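You operate a simulated robot arm through the tools that you are given. There is no shell and no other tool.

You run a simulated robot arm. Do the job below in one go: nothing can be reset, and whatever is moved stays where it is left.

## Task
Wind the clock to full and wipe the smudge off its door.
Fine: shut the door before wiping; use the red cloth lightly and put it back; leave the hands alone. What is to be rubbed or washed off counts as gone when no trace of it is left.

It is judged by the outcome, as a careful person would: the job done as asked, and still so three seconds after it is handed in. It fails if anything else is knocked over, pushed out of place, dropped, spilled or broken. Flat cloth is picked up by pressing the open fingertips on it (5 to 10 N) and closing them slowly along it; thin cloth reads only 2 to 8 mm in the jaws.

## Robot
A 6-joint arm with a two-finger parallel gripper, fixed in place. Base frame: the origin is at the foot of the arm, x ahead of it, y to its left, z up. Units: m, rad, N and s.
With the tool pointing down near the work surface it reaches from about 0.18 to 0.84 m from the base axis. Its first joint turns from -2.897 to 2.897 rad. Payload 3.91 kg.
Tool frame: the origin (TCP) lies between the finger pads and is the grasp point; the fingertips stand 0.03 m ahead of it; z points along the fingers, y is the line along which they close. The gripper opens to 0.11 m. The fingers are 0.02 m wide and 0.01 m thick; the gripper's body (0.048 by 0.112 m) begins 0.055 m behind the TCP.
Orientation is that of the tool frame in the base frame, as a unit quaternion [w, x, y, z]. With the fingers straight down and closing along the base's y, the tool's x points along the base's -x, its y along +y and its z along -z.

## Interface
- The arm moves only by the tool jog_arm. Its arguments are lists of equal length, an entry for each row: "jaw": the closure, from 0 (fully open) to 1 (shut); "translation": the shift along the tool's x, y, z in units of 250 mm (1.0 is 250 mm), a list of three; "turn": the turn, a rotation vector about the tool's x, y, z in units of 60 degrees (1.0 is 60 degrees), a list of three. In form: {"jaw": [jaw, ...], "translation": [[dx, dy, dz], ...], "turn": [[wx, wy, wz], ...]}. A call has 1 to 20 rows; each row is the pose to reach, as a shift and turn from the pose commanded when the call began, along the tool's axes at that moment. A call with a number of a shift or a turn outside -1 to 1 is refused whole. Rows are played at 5 a second. More than 0.05 m and 0.15 rad between two rows, or a gripper value outside its range, and nothing of the call is played. Where a pose cannot be reached the arm comes as near as it can. A force on the tool above 90 N (or 10 N above the force at the start of the call, whichever is more), or a blocked arm, ends the call early, and 0.2 s more pass. Each finger travels about 0.108 m/s and halts on what it meets, pressing with about 38 N; the grip force reading is that of the motor and also rises with nothing between the fingers. The clock runs only during rows and for 0.2 s after the last one: add rows that repeat a pose to give the fingers time. The reply holds the time, the measured pose of the TCP, the force on the tool along the base axes, the opening and the grip force, in the units named above and with some noise, with the torque about the TCP (base axes, N m) and any sound that the robot's microphone picked up.
- Cameras (640 x 400 px; columns grow to the right, rows downward): "scene" is fixed at [0.2276, -0.5005, 1.6627]; the picture's right is [0.99, -0.15, 0.00], its down [-0.08, -0.51, -0.86] and it looks along [0.13, 0.85, -0.52] (base axes); focal length 342 px, centre (320, 200). "wrist" rides on the gripper at [0.077, 0.007, -0.115] in the tool frame; the picture's right is [-0.09, 1.00, 0.00], its down [-0.80, -0.07, -0.59] and it looks along [-0.59, -0.05, 0.80] (tool axes); focal length 270 px, centre (320, 200). There is no depth. A picture from a camera that has moved, and an enlarged one, comes with that camera's place and axes in the base frame and with its lens. The place of the scene camera against the robot may be out by one fixed shift of up to 0.012 m in any direction.
- snapshot(camera): a new picture of that camera. It takes no simulated time.
- slide_trunk(by): slides the trunk up (or, below 0, down) by that many m; the arm rides with it, the base frame stays. It gives what a move gives, with no picture.
- enlarge(camera, box): a new picture of the part [left, top, right, bottom] of that camera's present view, enlarged. It takes no simulated time.
- hand_in(): hands the job in; it is judged then, once.

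Places have to be worked out from the pictures, the camera data and where the tool is seen. Open the gripper and draw the arm clear of the work before you hand the job in, unless the task says otherwise.

The tools are called after "Call:" as a command line: name --argument value ..., lists and objects as JSON in quotes. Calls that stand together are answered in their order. jog_arm: Moves the arm, as the interface text tells. Its arguments: {"type":"object","properties":{"jaw":{"type":"array","items":{"type":"number"}},"translation":{"type":"array","items":{"type":"array","items":{"type":"number"}}},"turn":{"type":"array","items":{"type":"array","items":{"type":"number"}}}},"required":["jaw","translation","turn"]} The other tools are called the same way: slide_trunk (by) slides the trunk up or down; snapshot (camera) takes a picture; enlarge (camera, box) takes an enlarged picture of a part of a camera's view; hand_in () hands the job in.

At the start:

```text
time: 0.0
eef_pos: [0.3842, 0.2132, 1.2942]
tool_rot: [-0.001, 0.0, 1.0, -0.001]
contact_force: [-0.9, 0.3, 0.1]
torque: [0.01, 0.02, -0.02]
width: 0.1102
grasp_force: 0.0
trunk travel left (down, up): [-0.475, 0.065]
```

scene: 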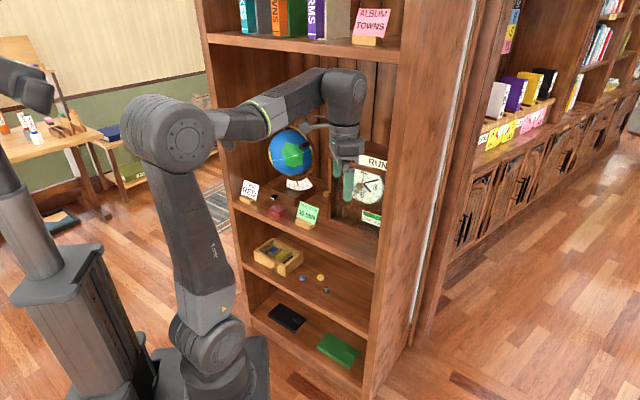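
wrist: 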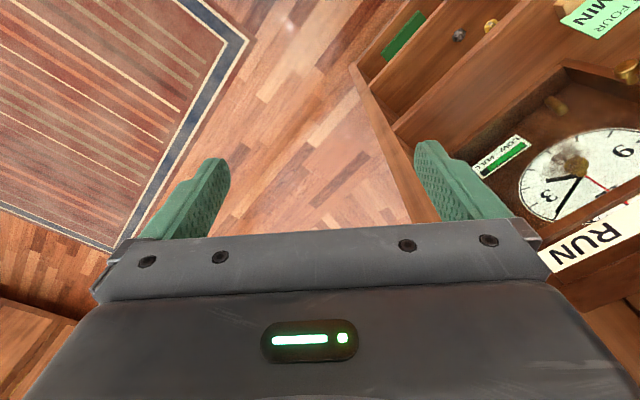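

I start by looking closer at the shelf holding the clock; nothing is moved yet.

Call:
enlarge --camera "scene" --box '[220, 110, 400, 250]'

Call:
enlarge --camera "scene" --box '[320, 140, 400, 235]'

Call:
enlarge --camera "wrist" --box '[440, 0, 640, 280]'

```text
2.86 times, centred on (310, 180) of scene
camera zoom: at [0.2276, -0.5005, 1.6627], right [0.99, -0.15, 0.0], down [-0.08, -0.51, -0.86], along [0.13, 0.85, -0.52], focal length 978 px, centre (349, 257)
```

zoom: 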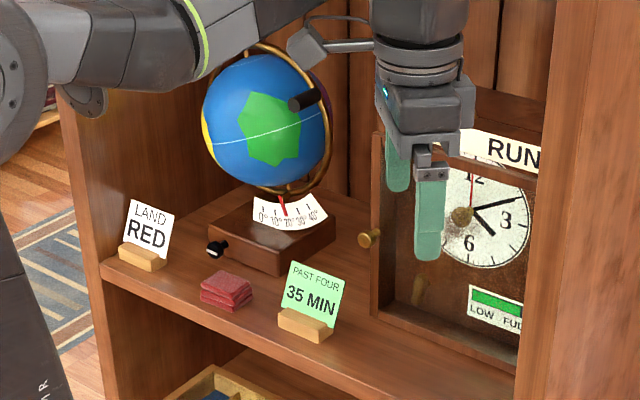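

```text
4.21 times, centred on (360, 188) of scene
camera zoom: at [0.2276, -0.5005, 1.6627], right [0.99, -0.15, 0.0], down [-0.08, -0.51, -0.86], along [0.13, 0.85, -0.52], focal length 1442 px, centre (152, 253)
```

zoom: 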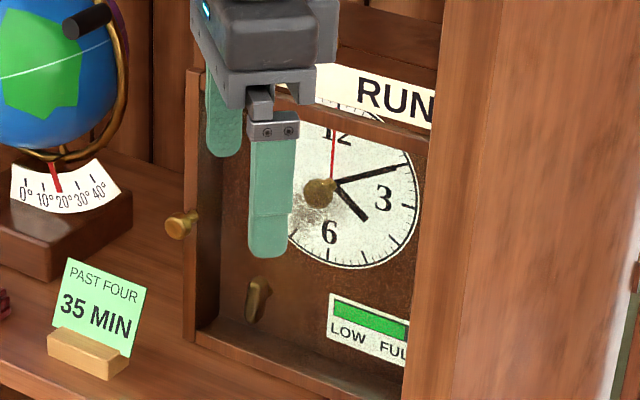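

```text
1.43 times, centred on (540, 140) of wrist
camera zoom: at [0.3063, 0.2185, 1.4091], right [0.09, 1.0, 0.0], down [0.8, -0.07, 0.59], along [0.59, -0.05, -0.8], focal length 386 px, centre (6, 286)
```

zoom: 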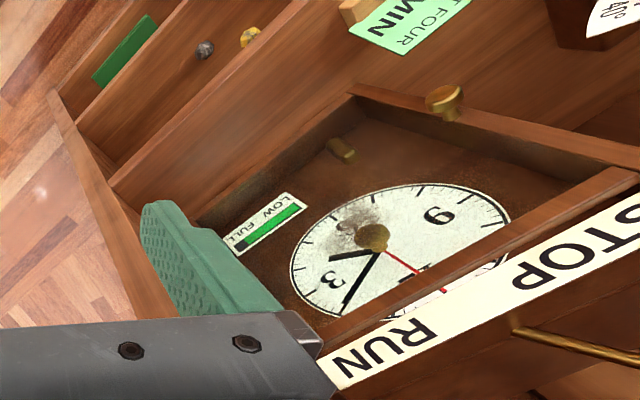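

The clock seems to stand deep in the shelf around (0.56, 0.60, 1.05), facing the robot at about 45 degrees. I enlarge the views further for details of the door, key and gauge.

Call:
enlarge --camera "scene" --box '[340, 180, 390, 230]'

Call:
enlarge --camera "wrist" --box '[500, 60, 640, 220]'

Call:
enlarge --camera "wrist" --box '[450, 110, 550, 200]'

Call:
enlarge --camera "scene" --box '[230, 165, 340, 240]'

```text
8.00 times, centred on (365, 205) of scene
camera zoom: at [0.2276, -0.5005, 1.6627], right [0.99, -0.15, 0.0], down [-0.08, -0.51, -0.86], along [0.13, 0.85, -0.52], focal length 2739 px, centre (-40, 160)
```

zoom: 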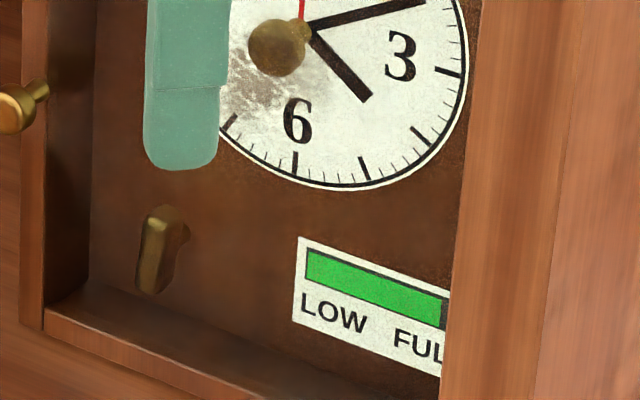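

```text
2.50 times, centred on (570, 140) of wrist
camera zoom: at [0.3063, 0.2185, 1.4091], right [0.09, 1.0, 0.0], down [0.8, -0.07, 0.59], along [0.59, -0.05, -0.8], focal length 676 px, centre (-305, 350)
```

zoom: 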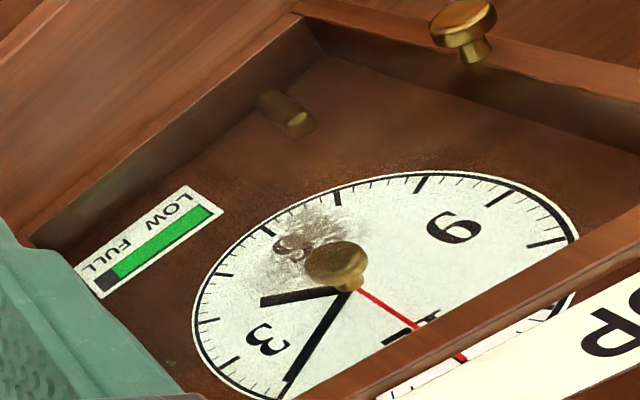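

```text
4.44 times, centred on (500, 155) of wrist
camera zoom: at [0.3063, 0.2185, 1.4091], right [0.09, 1.0, 0.0], down [0.8, -0.07, 0.59], along [0.59, -0.05, -0.8], focal length 1201 px, centre (-480, 400)
```

zoom: 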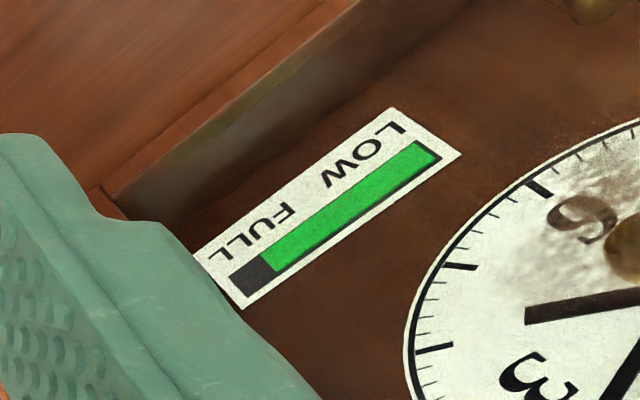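

```text
5.33 times, centred on (285, 202) of scene
camera zoom: at [0.2276, -0.5005, 1.6627], right [0.99, -0.15, 0.0], down [-0.08, -0.51, -0.86], along [0.13, 0.85, -0.52], focal length 1826 px, centre (507, 187)
```

zoom: 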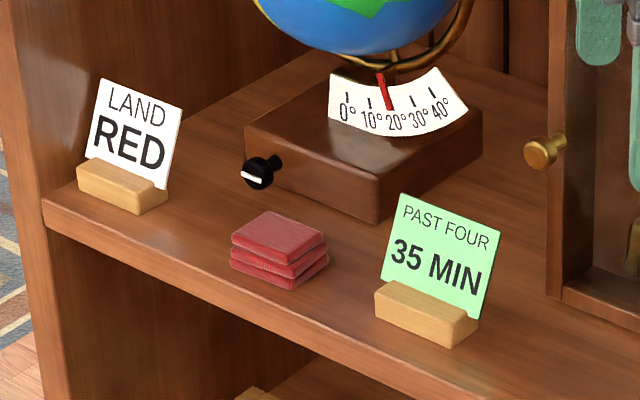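

The gauge stands at about 5/6, the winding key is the small brass piece low on the left behind the glass, and the door knob is on the left stile. I turn the tool about its vertical axis in free air so that the wrist camera will end up above the gripper when it faces the clock.

Call:
jog_arm --jaw '[0, 0, 0, 0, 0, 0, 0, 0]' --translation '[[0, 0, 0], [0, 0, 0], [0, 0, 0], [0, 0, 0], [0, 0, 0], [0, 0, 0], [0, 0, 0], [0, 0, 0]]' --turn '[[0, 0, 0.125], [0, 0, 0.25], [0, 0, 0.375], [0, 0, 0.5], [0, 0, 0.625], [0, 0, 0.75], [0, 0, 0.875], [0, 0, 1.0]]'

```text
time: 1.8
eef_pos: [0.3825, 0.2123, 1.2941]
tool_rot: [0.0, 0.501, 0.866, 0.0]
contact_force: [1.2, -1.0, -0.3]
torque: [-0.01, 0.01, 0.01]
width: 0.1099
grasp_force: 0.1
trunk travel left (down, up): [-0.475, 0.065]
```

The turn went through cleanly in free air; I continue it by another 60 degrees.

Call:
jog_arm --jaw '[0, 0, 0, 0, 0, 0, 0, 0]' --translation '[[0, 0, 0], [0, 0, 0], [0, 0, 0], [0, 0, 0], [0, 0, 0], [0, 0, 0], [0, 0, 0], [0, 0, 0]]' --turn '[[0, 0, 0.125], [0, 0, 0.25], [0, 0, 0.375], [0, 0, 0.5], [0, 0, 0.625], [0, 0, 0.75], [0, 0, 0.875], [0, 0, 1.0]]'

Call:
snapshot --camera "scene"

Call:
snapshot --camera "wrist"

```text
time: 3.6
eef_pos: [0.3824, 0.2107, 1.2954]
tool_rot: [0.001, 0.867, 0.499, -0.001]
contact_force: [-0.1, 0.2, 0.4]
torque: [-0.02, 0.01, 0.0]
width: 0.1102
grasp_force: 0.1
trunk travel left (down, up): [-0.475, 0.065]
```

```text
taken
```

scene: 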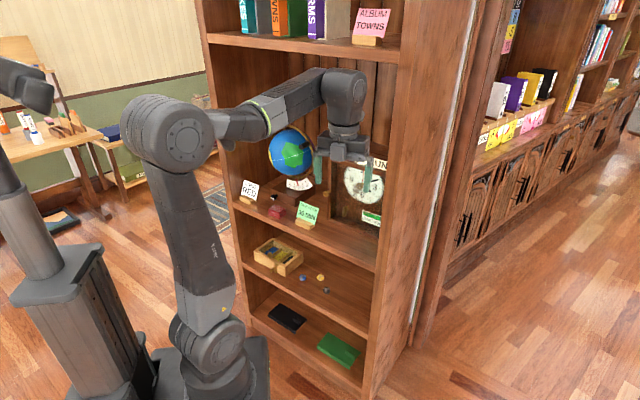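

```text
taken
camera wrist: at [0.4276, 0.2749, 1.4091], right [0.82, -0.58, 0.0], down [-0.46, -0.66, 0.59], along [-0.34, -0.49, -0.8], focal length 270 px, centre (320, 200)
```

wrist: 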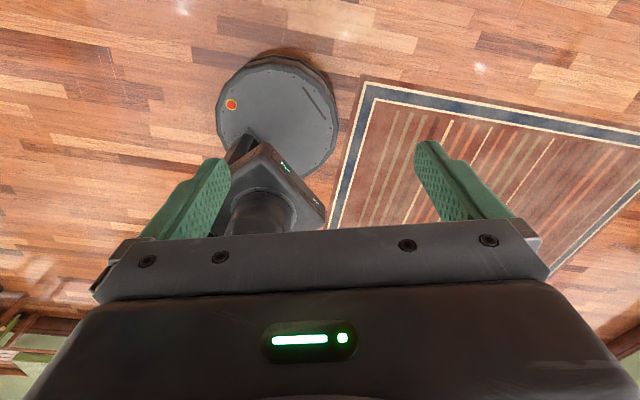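

The tool has turned 120 degrees and now sees the floor behind; the front of the bookcase is about 0.16 m ahead. I turn the last 15 degrees and shift left so the gripper lines up with the clock.

Call:
jog_arm --jaw '[0, 0, 0, 0, 0, 0]' --translation '[[0.026, -0.097, 0.03], [0.052, -0.194, 0.06], [0.078, -0.291, 0.09], [0.104, -0.388, 0.12], [0.13, -0.485, 0.15], [0.157, -0.582, 0.18]]' --turn '[[0, 0, 0.04], [0, 0, 0.08], [0, 0, 0.12], [0, 0, 0.16], [0, 0, 0.2], [0, 0, 0.25]]'

```text
time: 5.0
eef_pos: [0.392, 0.2049, 1.2472]
tool_rot: [-0.008, 0.913, 0.407, -0.002]
contact_force: [-0.7, -0.1, 0.1]
torque: [0.0, 0.03, 0.02]
width: 0.1099
grasp_force: 0.0
out of reach, approached as far as the arm can: row 2, 3, 4, 5, 6
trunk travel left (down, up): [-0.475, 0.065]
```

The arm ran into a wrist limit, so the camera cannot quite be brought straight up on the left side. From here I tilt the tool forward by 60 degrees, moving slightly ahead, to get a first frontal look at the clock.

Call:
jog_arm --jaw '[0, 0, 0, 0, 0, 0, 0, 0, 0, 0]' --translation '[[0.03, 0, 0], [0.06, 0, 0], [0.09, 0, 0], [0.12, 0, 0], [0.15, 0, 0], [0.18, 0, 0], [0.21, 0, 0], [0.24, 0, 0], [0.27, 0, 0], [0.3, 0, 0]]' --turn '[[0, 0.1, 0], [0, 0.2, 0], [0, 0.3, 0], [0, 0.4, 0], [0, 0.5, 0], [0, 0.6, 0], [0, 0.7, 0], [0, 0.8, 0], [0, 0.9, 0], [0, 1.0, 0]]'

Call:
snapshot --camera "scene"

Call:
snapshot --camera "wrist"

```text
time: 7.2
eef_pos: [0.4432, 0.2628, 1.2453]
tool_rot: [-0.21, 0.792, 0.348, 0.456]
contact_force: [0.7, 0.2, 0.3]
torque: [0.0, 0.04, 0.03]
width: 0.1101
grasp_force: 0.1
trunk travel left (down, up): [-0.475, 0.065]
```

```text
taken
```

scene: 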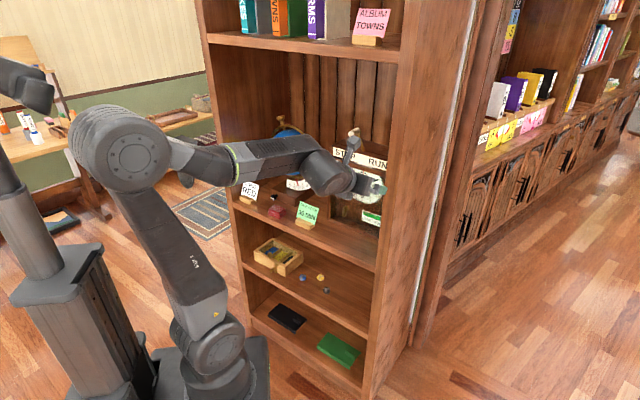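

```text
taken
camera wrist: at [0.4086, 0.2107, 1.3685], right [0.71, -0.7, -0.09], down [-0.67, -0.63, -0.4], along [0.22, 0.34, -0.91], focal length 270 px, centre (320, 200)
```

wrist: 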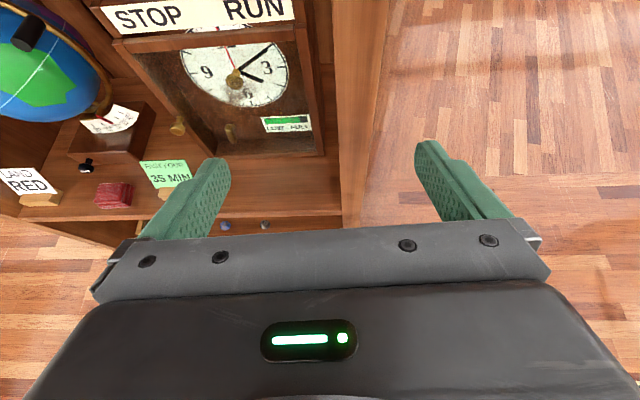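

This view shows the whole clock nearly frontally. I enlarge it to measure the door, the key, the gauge and the smudge.

Call:
enlarge --camera "wrist" --box '[90, 0, 340, 160]'

Call:
enlarge --camera "wrist" --box '[160, 70, 330, 170]'

Call:
enlarge --camera "wrist" --box '[0, 120, 240, 250]'

```text
2.50 times, centred on (215, 80) of wrist
camera zoom: at [0.4086, 0.2107, 1.3685], right [0.71, -0.7, -0.09], down [-0.67, -0.63, -0.4], along [0.22, 0.34, -0.91], focal length 676 px, centre (582, 500)
```

zoom: 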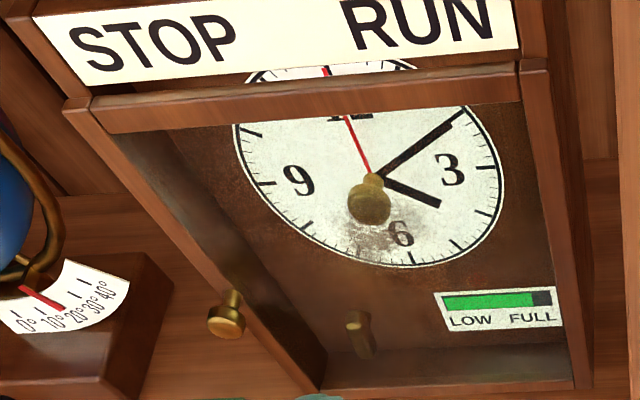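

```text
3.76 times, centred on (245, 120) of wrist
camera zoom: at [0.4086, 0.2107, 1.3685], right [0.71, -0.7, -0.09], down [-0.67, -0.63, -0.4], along [0.22, 0.34, -0.91], focal length 1018 px, centre (602, 501)
```

zoom: 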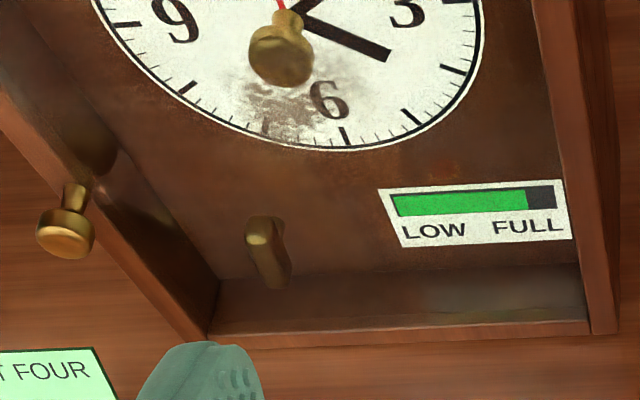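

```text
2.67 times, centred on (120, 185) of wrist
camera zoom: at [0.4086, 0.2107, 1.3685], right [0.71, -0.7, -0.09], down [-0.67, -0.63, -0.4], along [0.22, 0.34, -0.91], focal length 721 px, centre (853, 240)
```

zoom: 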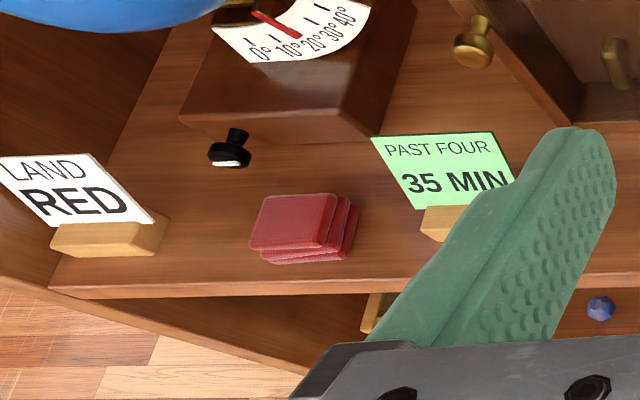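

The frontal view lets me fix the clock: door front about 0.774 m out along the 45° direction, knob at lateral −0.15 and z≈1.0, key at lateral −0.10 and z≈0.92, and hinge at lateral +0.10 (right). I level the tool and move to in front of the clock, still outside the bookcase.

Call:
jog_arm --jaw '[0, 0, 0, 0, 0, 0, 0, 0]' --translation '[[-0.083, -0.112, 0.055], [-0.167, -0.225, 0.11], [-0.25, -0.337, 0.165], [-0.333, -0.449, 0.22], [-0.416, -0.561, 0.274], [-0.5, -0.674, 0.329], [-0.583, -0.786, 0.384], [-0.666, -0.898, 0.439]]' --turn '[[-0.007, 0.062, 0.002], [-0.014, 0.124, 0.004], [-0.021, 0.187, 0.006], [-0.028, 0.249, 0.008], [-0.035, 0.311, 0.01], [-0.042, 0.373, 0.012], [-0.049, 0.435, 0.014], [-0.056, 0.4975, 0.0154]]'

Call:
snapshot --camera "wrist"

Call:
snapshot --camera "scene"

```text
time: 9.0
eef_pos: [0.281, 0.4214, 1.0491]
tool_rot: [-0.274, 0.656, 0.263, 0.652]
contact_force: [-1.1, 0.1, -0.2]
torque: [-0.02, 0.01, 0.0]
width: 0.1099
grasp_force: 0.0
out of reach, approached as far as the arm can: row 2
trunk travel left (down, up): [-0.475, 0.065]
```

```text
taken
camera wrist: at [0.2042, 0.3364, 1.1253], right [0.7, -0.71, -0.1], down [-0.48, -0.36, -0.8], along [0.53, 0.61, -0.59], focal length 270 px, centre (320, 200)
```

wrist: 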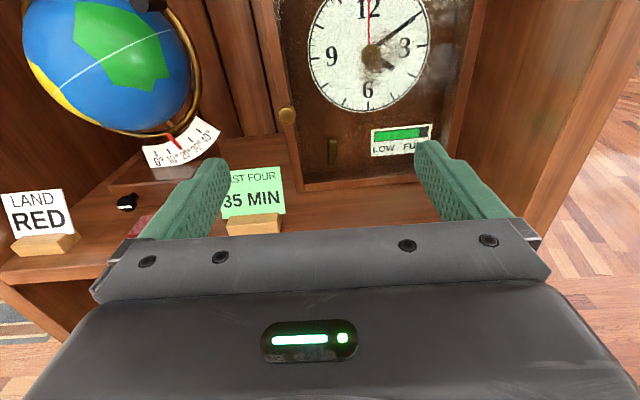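

```text
taken
```

scene: 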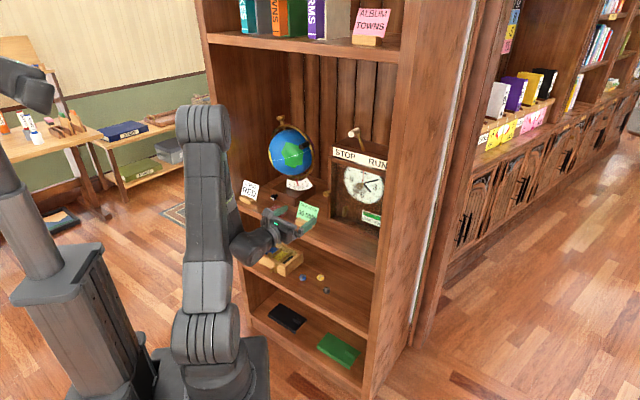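

The level pose was reached and the clock is now directly ahead. I enlarge the door, key and smudge from this new viewpoint.

Call:
enlarge --camera "wrist" --box '[260, 0, 500, 150]'

Call:
enlarge --camera "wrist" --box '[265, 90, 385, 190]'

Call:
enlarge --camera "scene" --box '[310, 115, 400, 245]'

```text
2.67 times, centred on (380, 75) of wrist
camera zoom: at [0.2042, 0.3364, 1.1253], right [0.7, -0.71, -0.1], down [-0.48, -0.36, -0.8], along [0.53, 0.61, -0.59], focal length 721 px, centre (160, 533)
```

zoom: 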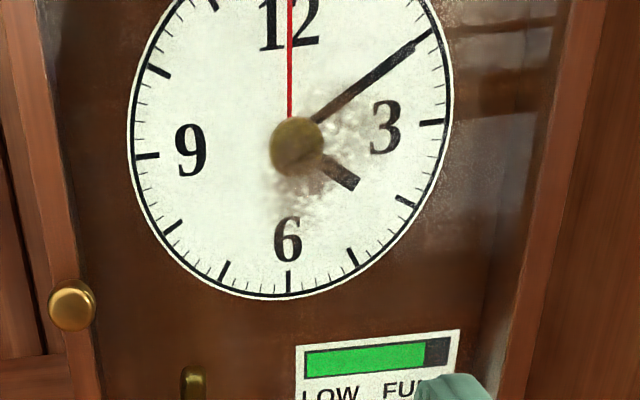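

```text
4.00 times, centred on (325, 140) of wrist
camera zoom: at [0.2042, 0.3364, 1.1253], right [0.7, -0.71, -0.1], down [-0.48, -0.36, -0.8], along [0.53, 0.61, -0.59], focal length 1081 px, centre (300, 440)
```

zoom: 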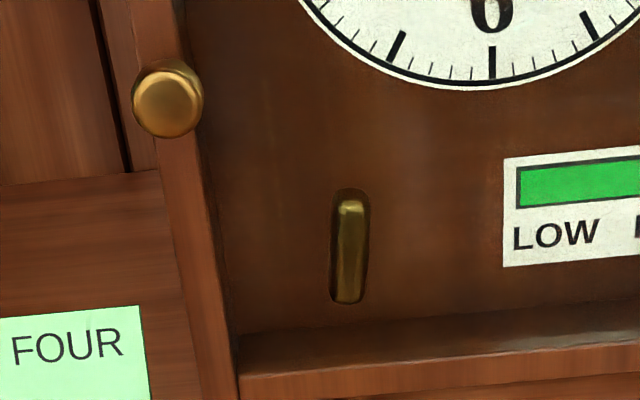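

```text
3.08 times, centred on (355, 180) of scene
camera zoom: at [0.2276, -0.5005, 1.6627], right [0.99, -0.15, 0.0], down [-0.08, -0.51, -0.86], along [0.13, 0.85, -0.52], focal length 1054 px, centre (212, 262)
```

zoom: 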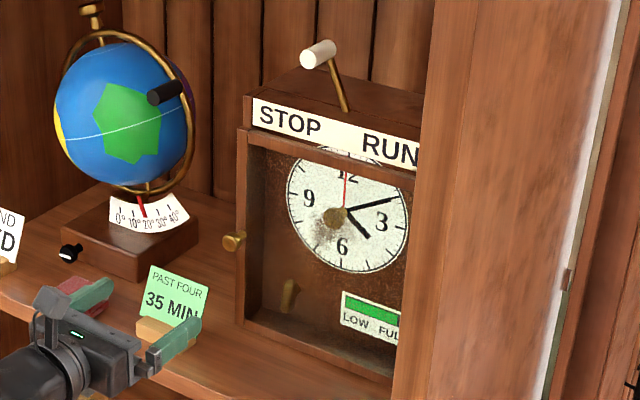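

The key is an upright brass bar about 42 mm tall and 14 mm thick at lateral −0.092, z≈0.92, standing roughly 2 cm proud of the panel behind the glass; the 35 MIN card stands close to its left front. Before planning the winding I test in free air how far the wrist can roll clockwise from here.

Call:
jog_arm --jaw '[0, 0, 0, 0, 0, 0, 0, 0]' --translation '[[0, 0, 0], [0, 0, 0], [0, 0, 0], [0, 0, 0], [0, 0, 0], [0, 0, 0], [0, 0, 0], [0, 0, 0]]' --turn '[[0, 0, 0.125], [0, 0, 0.25], [0, 0, 0.375], [0, 0, 0.5], [0, 0, 0.625], [0, 0, 0.75], [0, 0, 0.875], [0, 0, 1.0]]'

```text
time: 10.8
eef_pos: [0.2509, 0.4661, 1.2441]
tool_rot: [-0.524, 0.73, -0.094, 0.429]
contact_force: [-0.2, 0.1, 0.1]
torque: [-0.01, -0.04, 0.02]
width: 0.1102
grasp_force: 0.1
out of reach, approached as far as the arm can: row 1, 2, 3, 4, 5, 6, 7, 8
trunk travel left (down, up): [-0.475, 0.065]
```

The roll came out right but the arm was pushed 0.2 m up, so some joint is at its limit. I look at how the arm stands now.

Call:
snapshot --camera "scene"

Call:
snapshot --camera "wrist"

```text
taken
```

scene: 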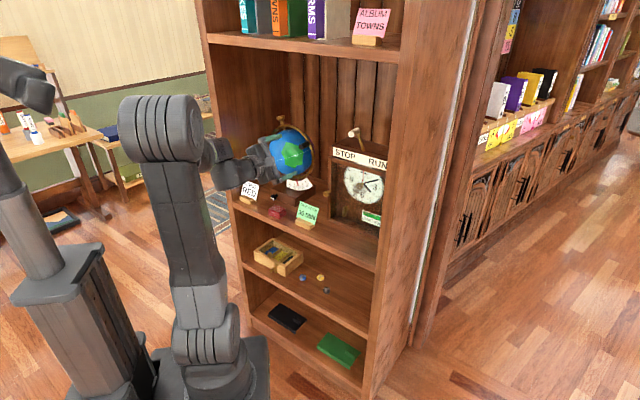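

```text
taken
camera wrist: at [0.2172, 0.3399, 1.2882], right [0.26, -0.38, -0.89], down [-0.94, 0.1, -0.31], along [0.2, 0.92, -0.34], focal length 270 px, centre (320, 200)
```

wrist: 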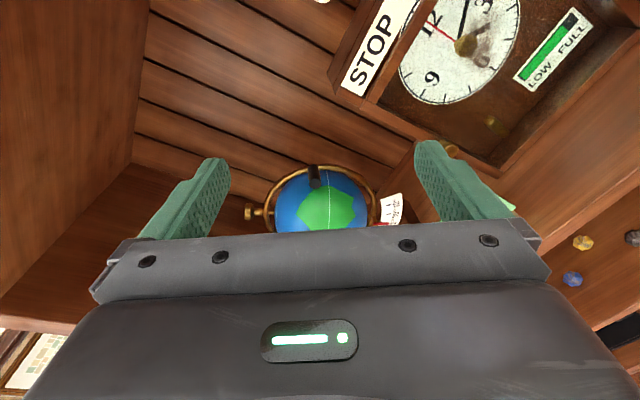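

The arm folded into another posture but the roll itself is held. I try to bring this rolled pose back down to the working height in free air.

Call:
jog_arm --jaw '[0, 0, 0, 0, 0, 0]' --translation '[[-0.039, 0.129, 0.005], [-0.078, 0.258, 0.01], [-0.117, 0.387, 0.015], [-0.156, 0.516, 0.02], [-0.195, 0.645, 0.025], [-0.233, 0.775, 0.03]]' --turn '[[0, 0, 0], [0, 0, 0], [0, 0, 0], [0, 0, 0], [0, 0, 0], [0, 0, 0]]'

Call:
snapshot --camera "scene"

```text
time: 12.2
eef_pos: [0.2463, 0.4471, 1.2355]
tool_rot: [-0.515, 0.735, -0.093, 0.43]
contact_force: [0.0, -0.2, 0.2]
torque: [0.0, 0.03, 0.0]
width: 0.1101
grasp_force: 0.0
out of reach, approached as far as the arm can: row 1, 2, 3, 4, 5, 6
trunk travel left (down, up): [-0.475, 0.065]
```

```text
taken
```

scene: 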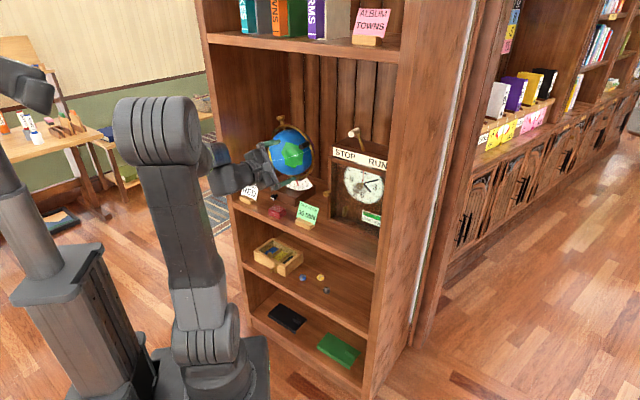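

Downward motion is blocked by a joint limit, so I use the trunk instead: lowering it by 0.2 m brings the whole arm down with the gripper still about 0.1 m in front of the shelf edge.

Call:
slide_trunk --by -0.2

Call:
snapshot --camera "scene"

```text
time: 14.4
eef_pos: [0.2449, 0.4481, 1.035]
tool_rot: [-0.515, 0.735, -0.093, 0.431]
contact_force: [0.5, -0.4, -0.5]
torque: [-0.01, 0.0, -0.01]
width: 0.1101
grasp_force: 0.0
trunk travel left (down, up): [-0.275, 0.265]
```

```text
taken
```

scene: 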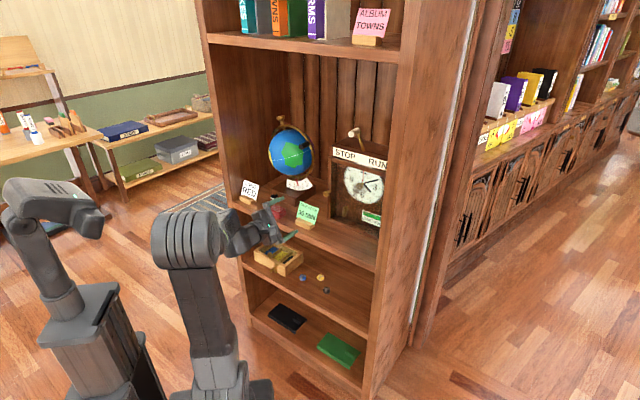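

The trunk move worked and the gripper is at z=1.035 with the roll kept. I now test rolling further clockwise, to camera-right, in the same place.

Call:
jog_arm --jaw '[0, 0, 0, 0, 0]' --translation '[[0, 0, 0], [0, 0, 0], [0, 0, 0], [0, 0, 0], [0, 0, 0]]' --turn '[[0, 0, 0.11], [0, 0, 0.22], [0, 0, 0.33], [0, 0, 0.44], [0, 0, 0.55]]'

```text
time: 15.6
eef_pos: [0.2624, 0.4349, 1.1264]
tool_rot: [-0.599, 0.697, -0.295, 0.262]
contact_force: [-0.5, -1.0, -0.2]
torque: [-0.01, 0.0, 0.0]
width: 0.1103
grasp_force: 0.1
out of reach, approached as far as the arm can: row 1, 2, 3, 4, 5
trunk travel left (down, up): [-0.275, 0.265]
```

The failures look like the inner reach limit: the arm is folded too tightly this close in. I lower the trunk another 0.2 m, still in free space ahead of the shelf, so the arm can work more stretched out.

Call:
slide_trunk --by -0.2

```text
time: 17.7
eef_pos: [0.263, 0.4359, 0.9251]
tool_rot: [-0.599, 0.696, -0.295, 0.262]
contact_force: [-0.4, 0.3, -0.1]
torque: [-0.05, 0.0, -0.01]
width: 0.11
grasp_force: 0.1
trunk travel left (down, up): [-0.075, 0.465]
```

The gripper is now camera-right, slightly nose-down, at z=0.925 in front of the shelf edge. I raise it to 1.05 and level it, checking that this is reachable.

Call:
jog_arm --jaw '[0, 0, 0, 0, 0]' --translation '[[0.001, -0.099, -0.014], [0.002, -0.198, -0.028], [0.003, -0.297, -0.042], [0.004, -0.396, -0.056], [0.006, -0.494, -0.071]]' --turn '[[0.027, -0.005, 0], [0.055, -0.01, 0], [0.082, -0.016, 0], [0.11, -0.022, 0], [0.137, -0.027, 0]]'

Call:
snapshot --camera "wrist"

Call:
snapshot --camera "scene"

```text
time: 18.9
eef_pos: [0.2627, 0.4359, 1.0496]
tool_rot: [-0.65, 0.657, -0.267, 0.274]
contact_force: [0.3, -0.3, 0.5]
torque: [0.03, -0.01, -0.01]
width: 0.11
grasp_force: 0.2
trunk travel left (down, up): [-0.075, 0.465]
```

```text
taken
camera wrist: at [0.2364, 0.3, 1.0443], right [-0.06, 0.05, -1.0], down [-0.99, 0.14, 0.06], along [0.15, 0.99, 0.04], focal length 270 px, centre (320, 200)
```

wrist: 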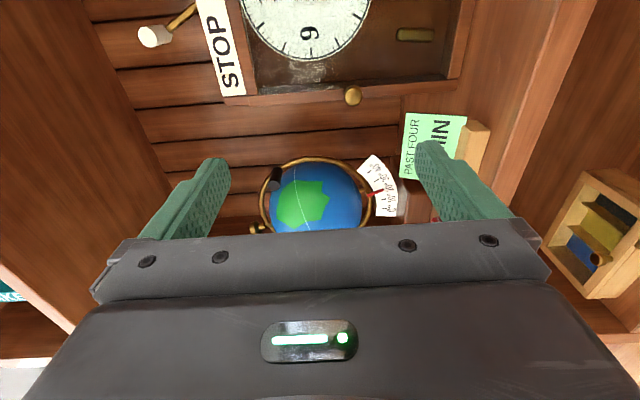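

```text
taken
```

scene: 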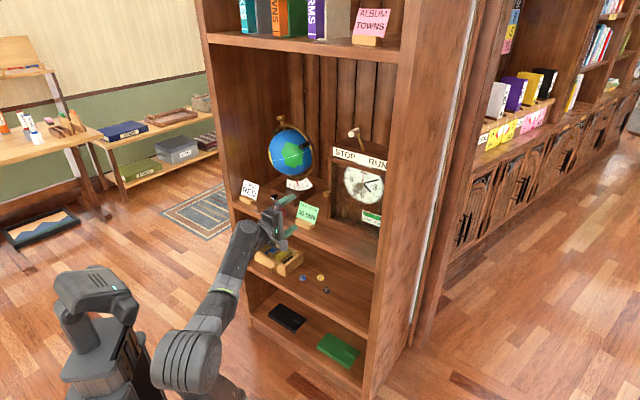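

The lowered trunk gives a comfortable posture: tool level, fingers closing vertically, camera on the right. I line up with the door knob (lateral −0.148, z≈1.006), narrowing the jaw to 6 cm, and stop with the tips at about n=0.68.

Call:
jog_arm --jaw '[0.2, 0.45, 0.45, 0.45, 0.45]' --translation '[[-0.034, 0.059, 0.1], [-0.068, 0.118, 0.24], [-0.102, 0.176, 0.38], [-0.102, 0.176, 0.52], [-0.102, 0.176, 0.624]]' --turn '[[0, 0, 0], [0, 0, 0], [0, 0, 0], [0, 0, 0], [0, 0, 0]]'

Call:
snapshot --camera "wrist"

Call:
enlarge --camera "scene" --box '[250, 150, 400, 260]'

```text
time: 20.1
eef_pos: [0.3555, 0.5633, 1.006]
tool_rot: [-0.651, 0.656, -0.267, 0.273]
contact_force: [0.3, -0.4, 0.8]
torque: [-0.05, -0.03, -0.01]
width: 0.0607
grasp_force: 0.1
trunk travel left (down, up): [-0.075, 0.465]
```

```text
taken
camera wrist: at [0.3293, 0.4274, 0.9993], right [-0.06, 0.05, -1.0], down [-0.99, 0.14, 0.06], along [0.15, 0.99, 0.04], focal length 270 px, centre (320, 200)
```

wrist: 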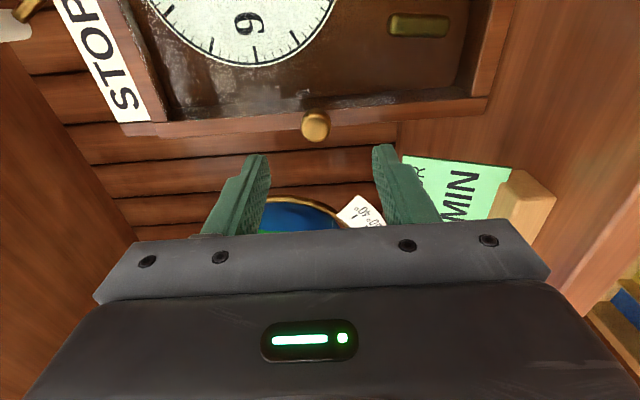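

```text
3.64 times, centred on (325, 205) of scene
camera zoom: at [0.2276, -0.5005, 1.6627], right [0.99, -0.15, 0.0], down [-0.08, -0.51, -0.86], along [0.13, 0.85, -0.52], focal length 1245 px, centre (302, 182)
```

zoom: 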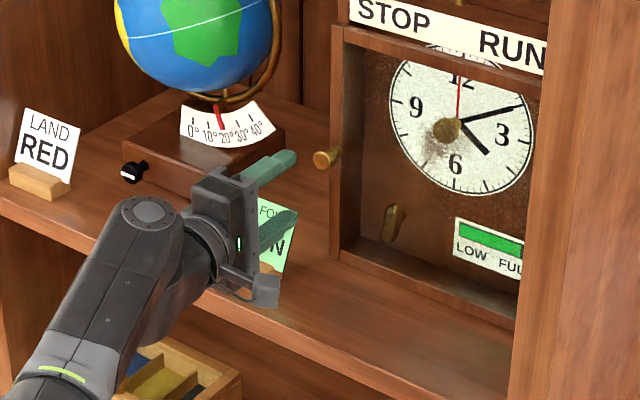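

The knob lies on the gripper's midline, about 9 cm ahead, and the card is clear below-left. I advance so the pads straddle the knob head.

Call:
jog_arm --jaw '[0.45, 0.45, 0.45, 0.45]' --translation '[[-0.003, -0.003, 0.1], [-0.006, -0.006, 0.2], [-0.008, -0.008, 0.28], [-0.008, -0.008, 0.32]]' --turn '[[0, 0, 0], [0, 0, 0], [0, 0, 0], [0, 0, 0]]'

Call:
snapshot --camera "wrist"

Call:
enlarge --camera "scene" --box '[270, 150, 390, 240]'

```text
time: 21.1
eef_pos: [0.4107, 0.6222, 1.0062]
tool_rot: [-0.651, 0.656, -0.268, 0.273]
contact_force: [0.1, 0.3, 1.1]
torque: [-0.04, -0.03, 0.03]
width: 0.0605
grasp_force: 0.0
trunk travel left (down, up): [-0.075, 0.465]
```

```text
taken
camera wrist: at [0.3837, 0.4864, 1.0005], right [-0.06, 0.05, -1.0], down [-0.99, 0.14, 0.06], along [0.15, 0.99, 0.04], focal length 270 px, centre (320, 200)
```

wrist: 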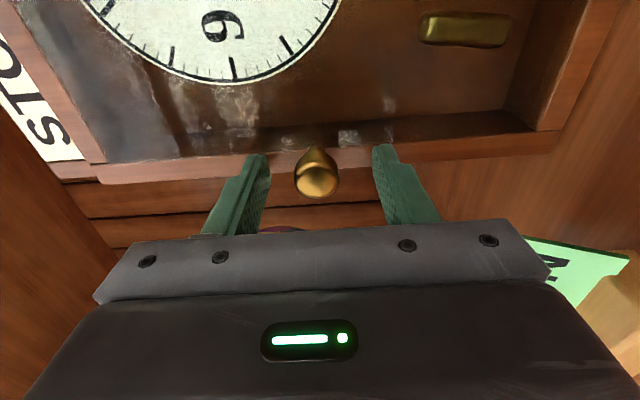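

```text
4.44 times, centred on (330, 195) of scene
camera zoom: at [0.2276, -0.5005, 1.6627], right [0.99, -0.15, 0.0], down [-0.08, -0.51, -0.86], along [0.13, 0.85, -0.52], focal length 1522 px, centre (276, 222)
```

zoom: 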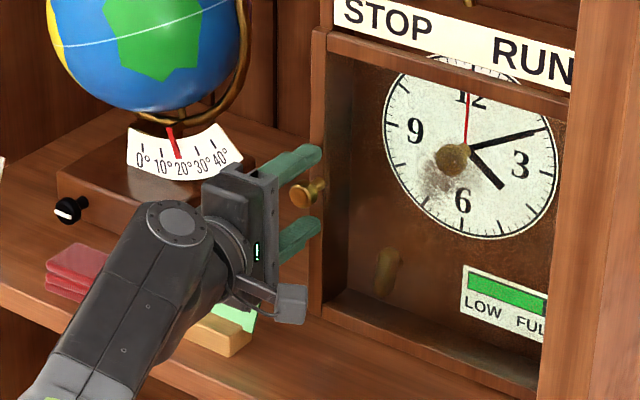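

The knob sits midway between the two pads, just ahead of the grasp point. I close the jaw on it.

Call:
jog_arm --jaw '[0.55, 0.65, 0.75, 0.85, 0.9, 0.9]' --translation '[[0, 0, 0], [0, 0, 0], [0, 0, 0], [0, 0, 0], [0, 0, 0], [0, 0, 0]]' --turn '[[0, 0, 0], [0, 0, 0], [0, 0, 0], [0, 0, 0], [0, 0, 0], [0, 0, 0]]'

```text
time: 22.5
eef_pos: [0.4098, 0.6209, 1.0084]
tool_rot: [-0.652, 0.656, -0.266, 0.272]
contact_force: [0.7, 2.1, 10.1]
torque: [0.06, -0.11, 0.32]
width: 0.0233
grasp_force: 44.9
trunk travel left (down, up): [-0.075, 0.465]
```

The knob is held (23 mm between the pads), sitting about 3 mm higher than my centre line. I ease up by that and pull the door open along its arc about the right-hand hinge, to about 15 degrees first.

Call:
jog_arm --jaw '[0.9, 0.9, 0.9, 0.9, 0.9, 0.9, 0.9]' --translation '[[0, -0.012, 0], [0.006, -0.012, -0.035], [0.012, -0.012, -0.069], [0.02, -0.012, -0.103], [0.035, -0.012, -0.154], [0.052, -0.012, -0.204], [0.071, -0.012, -0.253]]' --turn '[[0, 0, 0], [0, 0, 0], [0, 0, 0], [0, 0, 0], [0, 0, 0], [0, 0, 0], [0, 0, 0]]'

Call:
snapshot --camera "wrist"

Call:
enlarge --camera "scene" --box '[270, 150, 390, 240]'

```text
time: 24.1
eef_pos: [0.3764, 0.5658, 1.0084]
tool_rot: [-0.65, 0.658, -0.266, 0.273]
contact_force: [-9.1, 3.1, -15.9]
torque: [-0.11, 0.26, -0.14]
width: 0.0235
grasp_force: 42.6
trunk travel left (down, up): [-0.075, 0.465]
```

```text
taken
camera wrist: at [0.3501, 0.43, 1.0029], right [-0.06, 0.05, -1.0], down [-0.99, 0.14, 0.07], along [0.15, 0.99, 0.04], focal length 270 px, centre (320, 200)
```

wrist: 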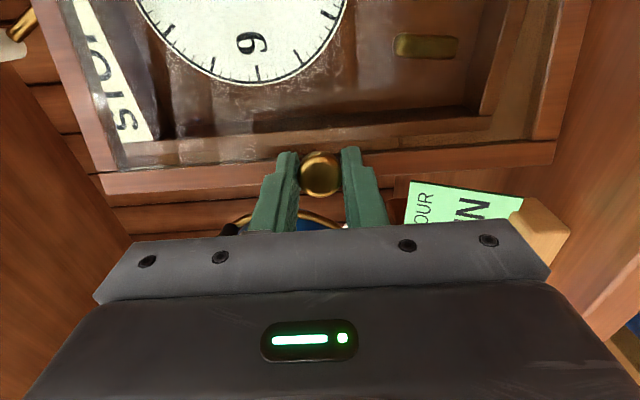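

```text
4.44 times, centred on (330, 195) of scene
camera zoom: at [0.2276, -0.5005, 1.6627], right [0.99, -0.15, 0.0], down [-0.08, -0.51, -0.86], along [0.13, 0.85, -0.52], focal length 1522 px, centre (276, 222)
```

zoom: 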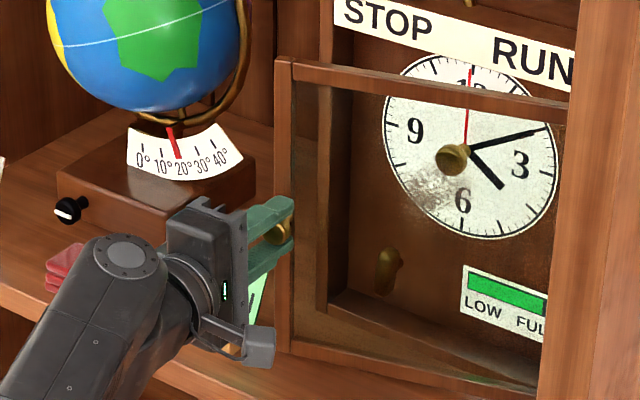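

The door follows well and the smudge moves with the glass; forces are small. I continue the arc to about 45 degrees, easing 1.5 mm down to relieve the vertical load.

Call:
jog_arm --jaw '[0.9, 0.9, 0.9, 0.9, 0.9, 0.9, 0.9, 0.9]' --translation '[[0, 0.006, -0.03], [0.01, 0.006, -0.09], [0.028, 0.006, -0.13], [0.048, 0.006, -0.168], [0.094, 0.006, -0.242], [0.144, 0.006, -0.313], [0.202, 0.006, -0.379], [0.264, 0.006, -0.439]]' --turn '[[0, 0, 0], [0, 0, 0], [0, 0, 0], [0, 0, 0], [0, 0, 0], [0, 0, 0], [0, 0, 0], [0, 0, 0]]'

Call:
snapshot --camera "wrist"

Call:
enlarge --camera "scene" --box '[250, 130, 400, 260]'

```text
time: 25.9
eef_pos: [0.3495, 0.4404, 1.0082]
tool_rot: [-0.65, 0.657, -0.268, 0.272]
contact_force: [18.5, 3.2, -11.3]
torque: [-0.05, 0.19, 0.25]
width: 0.0233
grasp_force: 45.3
trunk travel left (down, up): [-0.075, 0.465]
```

```text
taken
camera wrist: at [0.3228, 0.3045, 1.0027], right [-0.06, 0.05, -1.0], down [-0.99, 0.15, 0.07], along [0.15, 0.99, 0.04], focal length 270 px, centre (320, 200)
```

wrist: 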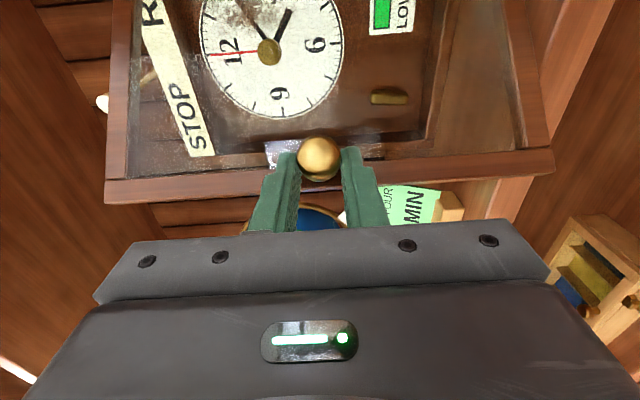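

```text
3.08 times, centred on (325, 195) of scene
camera zoom: at [0.2276, -0.5005, 1.6627], right [0.99, -0.15, 0.0], down [-0.08, -0.51, -0.86], along [0.13, 0.85, -0.52], focal length 1054 px, centre (305, 215)
```

zoom: 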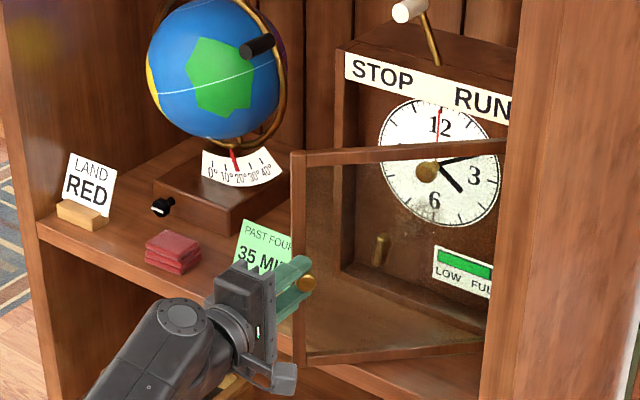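

The door stands at about 42 degrees and a circle through the measured points puts the hinge at lateral ≈0.115. Everything out here is free of the bookcase, so I keep hold and swing it on to about 77 degrees.

Call:
jog_arm --jaw '[0.9, 0.9, 0.9, 0.9, 0.9, 0.9, 0.9, 0.9]' --translation '[[0.042, 0.004, -0.026], [0.084, 0.004, -0.057], [0.16, 0.004, -0.11], [0.241, 0.004, -0.155], [0.325, 0.004, -0.194], [0.413, 0.004, -0.224], [0.502, 0.004, -0.248], [0.594, 0.004, -0.263]]' --turn '[[0, 0, 0], [0, 0, 0], [0, 0, 0], [0, 0, 0], [0, 0, 0], [0, 0, 0], [0, 0, 0], [0, 0, 0]]'

Call:
snapshot --camera "wrist"

Call:
enlarge --camera "scene" --box '[250, 130, 400, 290]'

```text
time: 27.7
eef_pos: [0.3974, 0.3107, 0.9992]
tool_rot: [0.673, -0.634, 0.255, -0.284]
contact_force: [20.0, 14.5, 60.6]
torque: [0.45, -0.6, -0.13]
width: 0.04
grasp_force: 29.4
out of reach, approached as far as the arm can: row 4, 5, 6, 7, 8
trunk travel left (down, up): [-0.075, 0.465]
stopped in row 8: the force on the tool passed its limit at 94 N (the readings are from after the stop); the commanded pose is now the measured one
```

```text
taken
camera wrist: at [0.3728, 0.1754, 0.9846], right [0.0, 0.1, -1.0], down [-0.99, 0.14, 0.02], along [0.14, 0.99, 0.1], focal length 270 px, centre (320, 200)
```

wrist: 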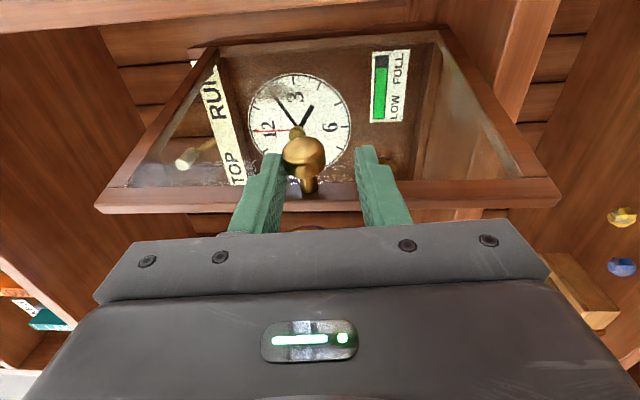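

```text
2.50 times, centred on (325, 210) of scene
camera zoom: at [0.2276, -0.5005, 1.6627], right [0.99, -0.15, 0.0], down [-0.08, -0.51, -0.86], along [0.13, 0.85, -0.52], focal length 856 px, centre (308, 175)
```

zoom: 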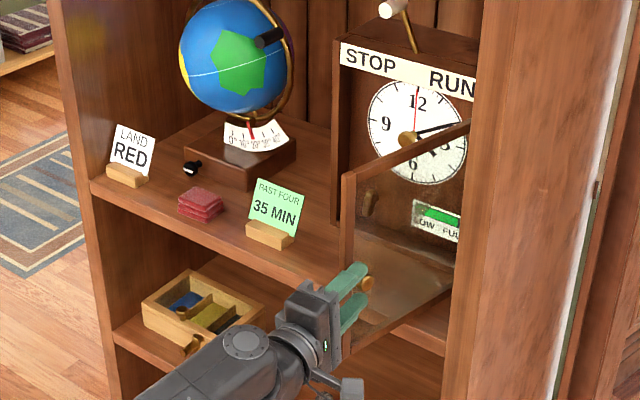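

The door is at roughly 70 degrees, but the arm reached its inner limit and sagged so the upper finger presses on the knob. I open the jaw in place to release that load.

Call:
jog_arm --jaw '[0.55, 0.45, 0.35, 0.3, 0.3]' --translation '[[0, 0, 0], [0, 0, 0], [0, 0, 0], [0, 0, 0], [0, 0, 0]]' --turn '[[0, 0, 0], [0, 0, 0], [0, 0, 0], [0, 0, 0], [0, 0, 0]]'

Call:
snapshot --camera "wrist"

Call:
enlarge --camera "scene" --box '[310, 160, 410, 290]'

```text
time: 28.9
eef_pos: [0.3991, 0.3104, 0.9865]
tool_rot: [0.668, -0.64, 0.258, -0.28]
contact_force: [0.5, 0.2, 0.7]
torque: [-0.02, 0.01, 0.0]
width: 0.0771
grasp_force: 0.1
trunk travel left (down, up): [-0.075, 0.465]
```

```text
taken
camera wrist: at [0.3735, 0.1761, 0.9752], right [-0.02, 0.09, -1.0], down [-0.99, 0.14, 0.03], along [0.14, 0.99, 0.08], focal length 270 px, centre (320, 200)
```

wrist: 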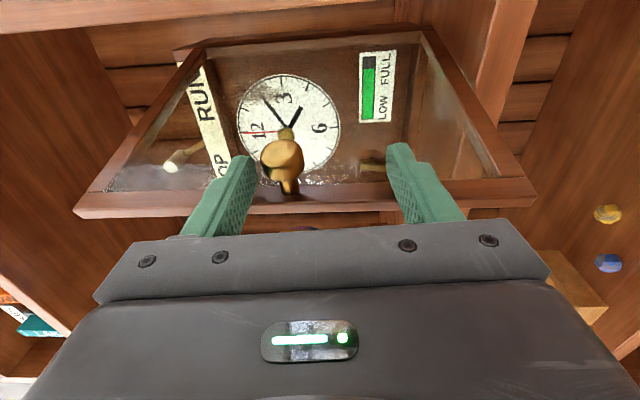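

```text
3.08 times, centred on (360, 225) of scene
camera zoom: at [0.2276, -0.5005, 1.6627], right [0.99, -0.15, 0.0], down [-0.08, -0.51, -0.86], along [0.13, 0.85, -0.52], focal length 1054 px, centre (197, 123)
```

zoom: 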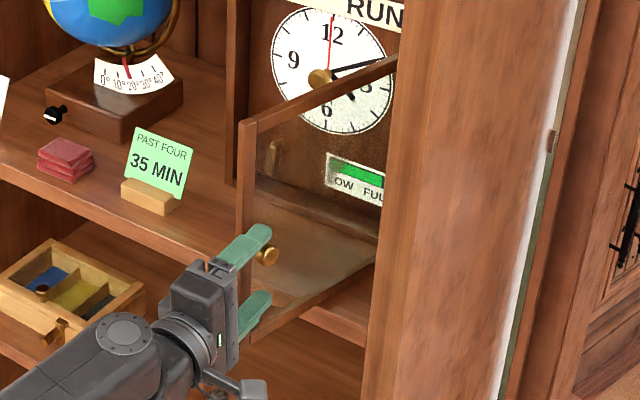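

The knob is released and untouched between the open fingers; the door stays open at about 70–75 degrees. I slide right off the end of the knob and then rise above the door's top edge.

Call:
jog_arm --jaw '[0.3, 0.3, 0.3, 0.3, 0.3, 0.3, 0.3, 0.3, 0.3]' --translation '[[0.06, 0, 0], [0.12, 0, 0], [0.18, 0, 0], [0.18, -0.15, 0], [0.18, -0.32, 0], [0.18, -0.48, 0], [0.18, -0.64, 0], [0.18, -0.8, 0], [0.18, -0.96, 0]]' --turn '[[0, 0, 0], [0, 0, 0], [0, 0, 0], [-0.01, 0, 0], [-0.02, 0, 0], [-0.03, 0, 0], [-0.04, 0, 0], [-0.045, 0, 0], [-0.045, 0, 0]]'

Call:
snapshot --camera "scene"

Call:
snapshot --camera "wrist"

```text
time: 30.9
eef_pos: [0.4327, 0.3252, 1.0408]
tool_rot: [0.689, -0.611, 0.248, -0.301]
contact_force: [-2.2, -2.8, -9.2]
torque: [-0.07, -0.03, 0.11]
width: 0.0816
grasp_force: 4.2
out of reach, approached as far as the arm can: row 4, 5, 6, 7, 8, 9
trunk travel left (down, up): [-0.075, 0.465]
```

```text
taken
```

scene: 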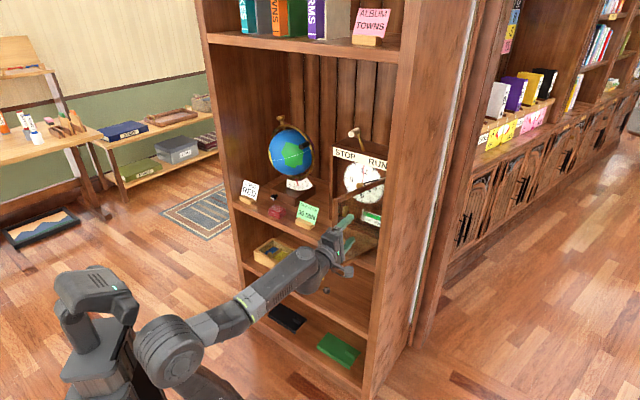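

```text
taken
camera wrist: at [0.406, 0.1921, 1.0203], right [0.05, 0.14, -0.99], down [-0.99, 0.16, -0.03], along [0.15, 0.98, 0.14], focal length 270 px, centre (320, 200)
```

wrist: 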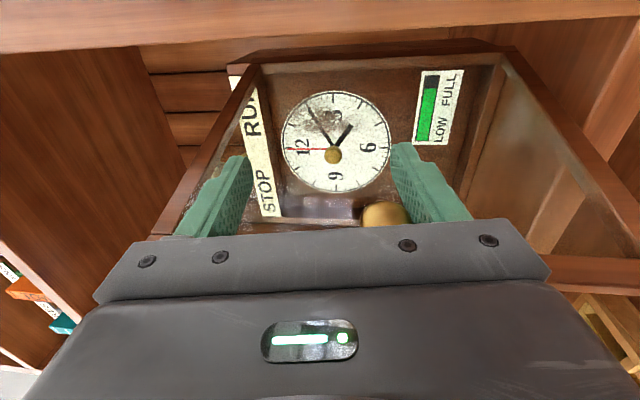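

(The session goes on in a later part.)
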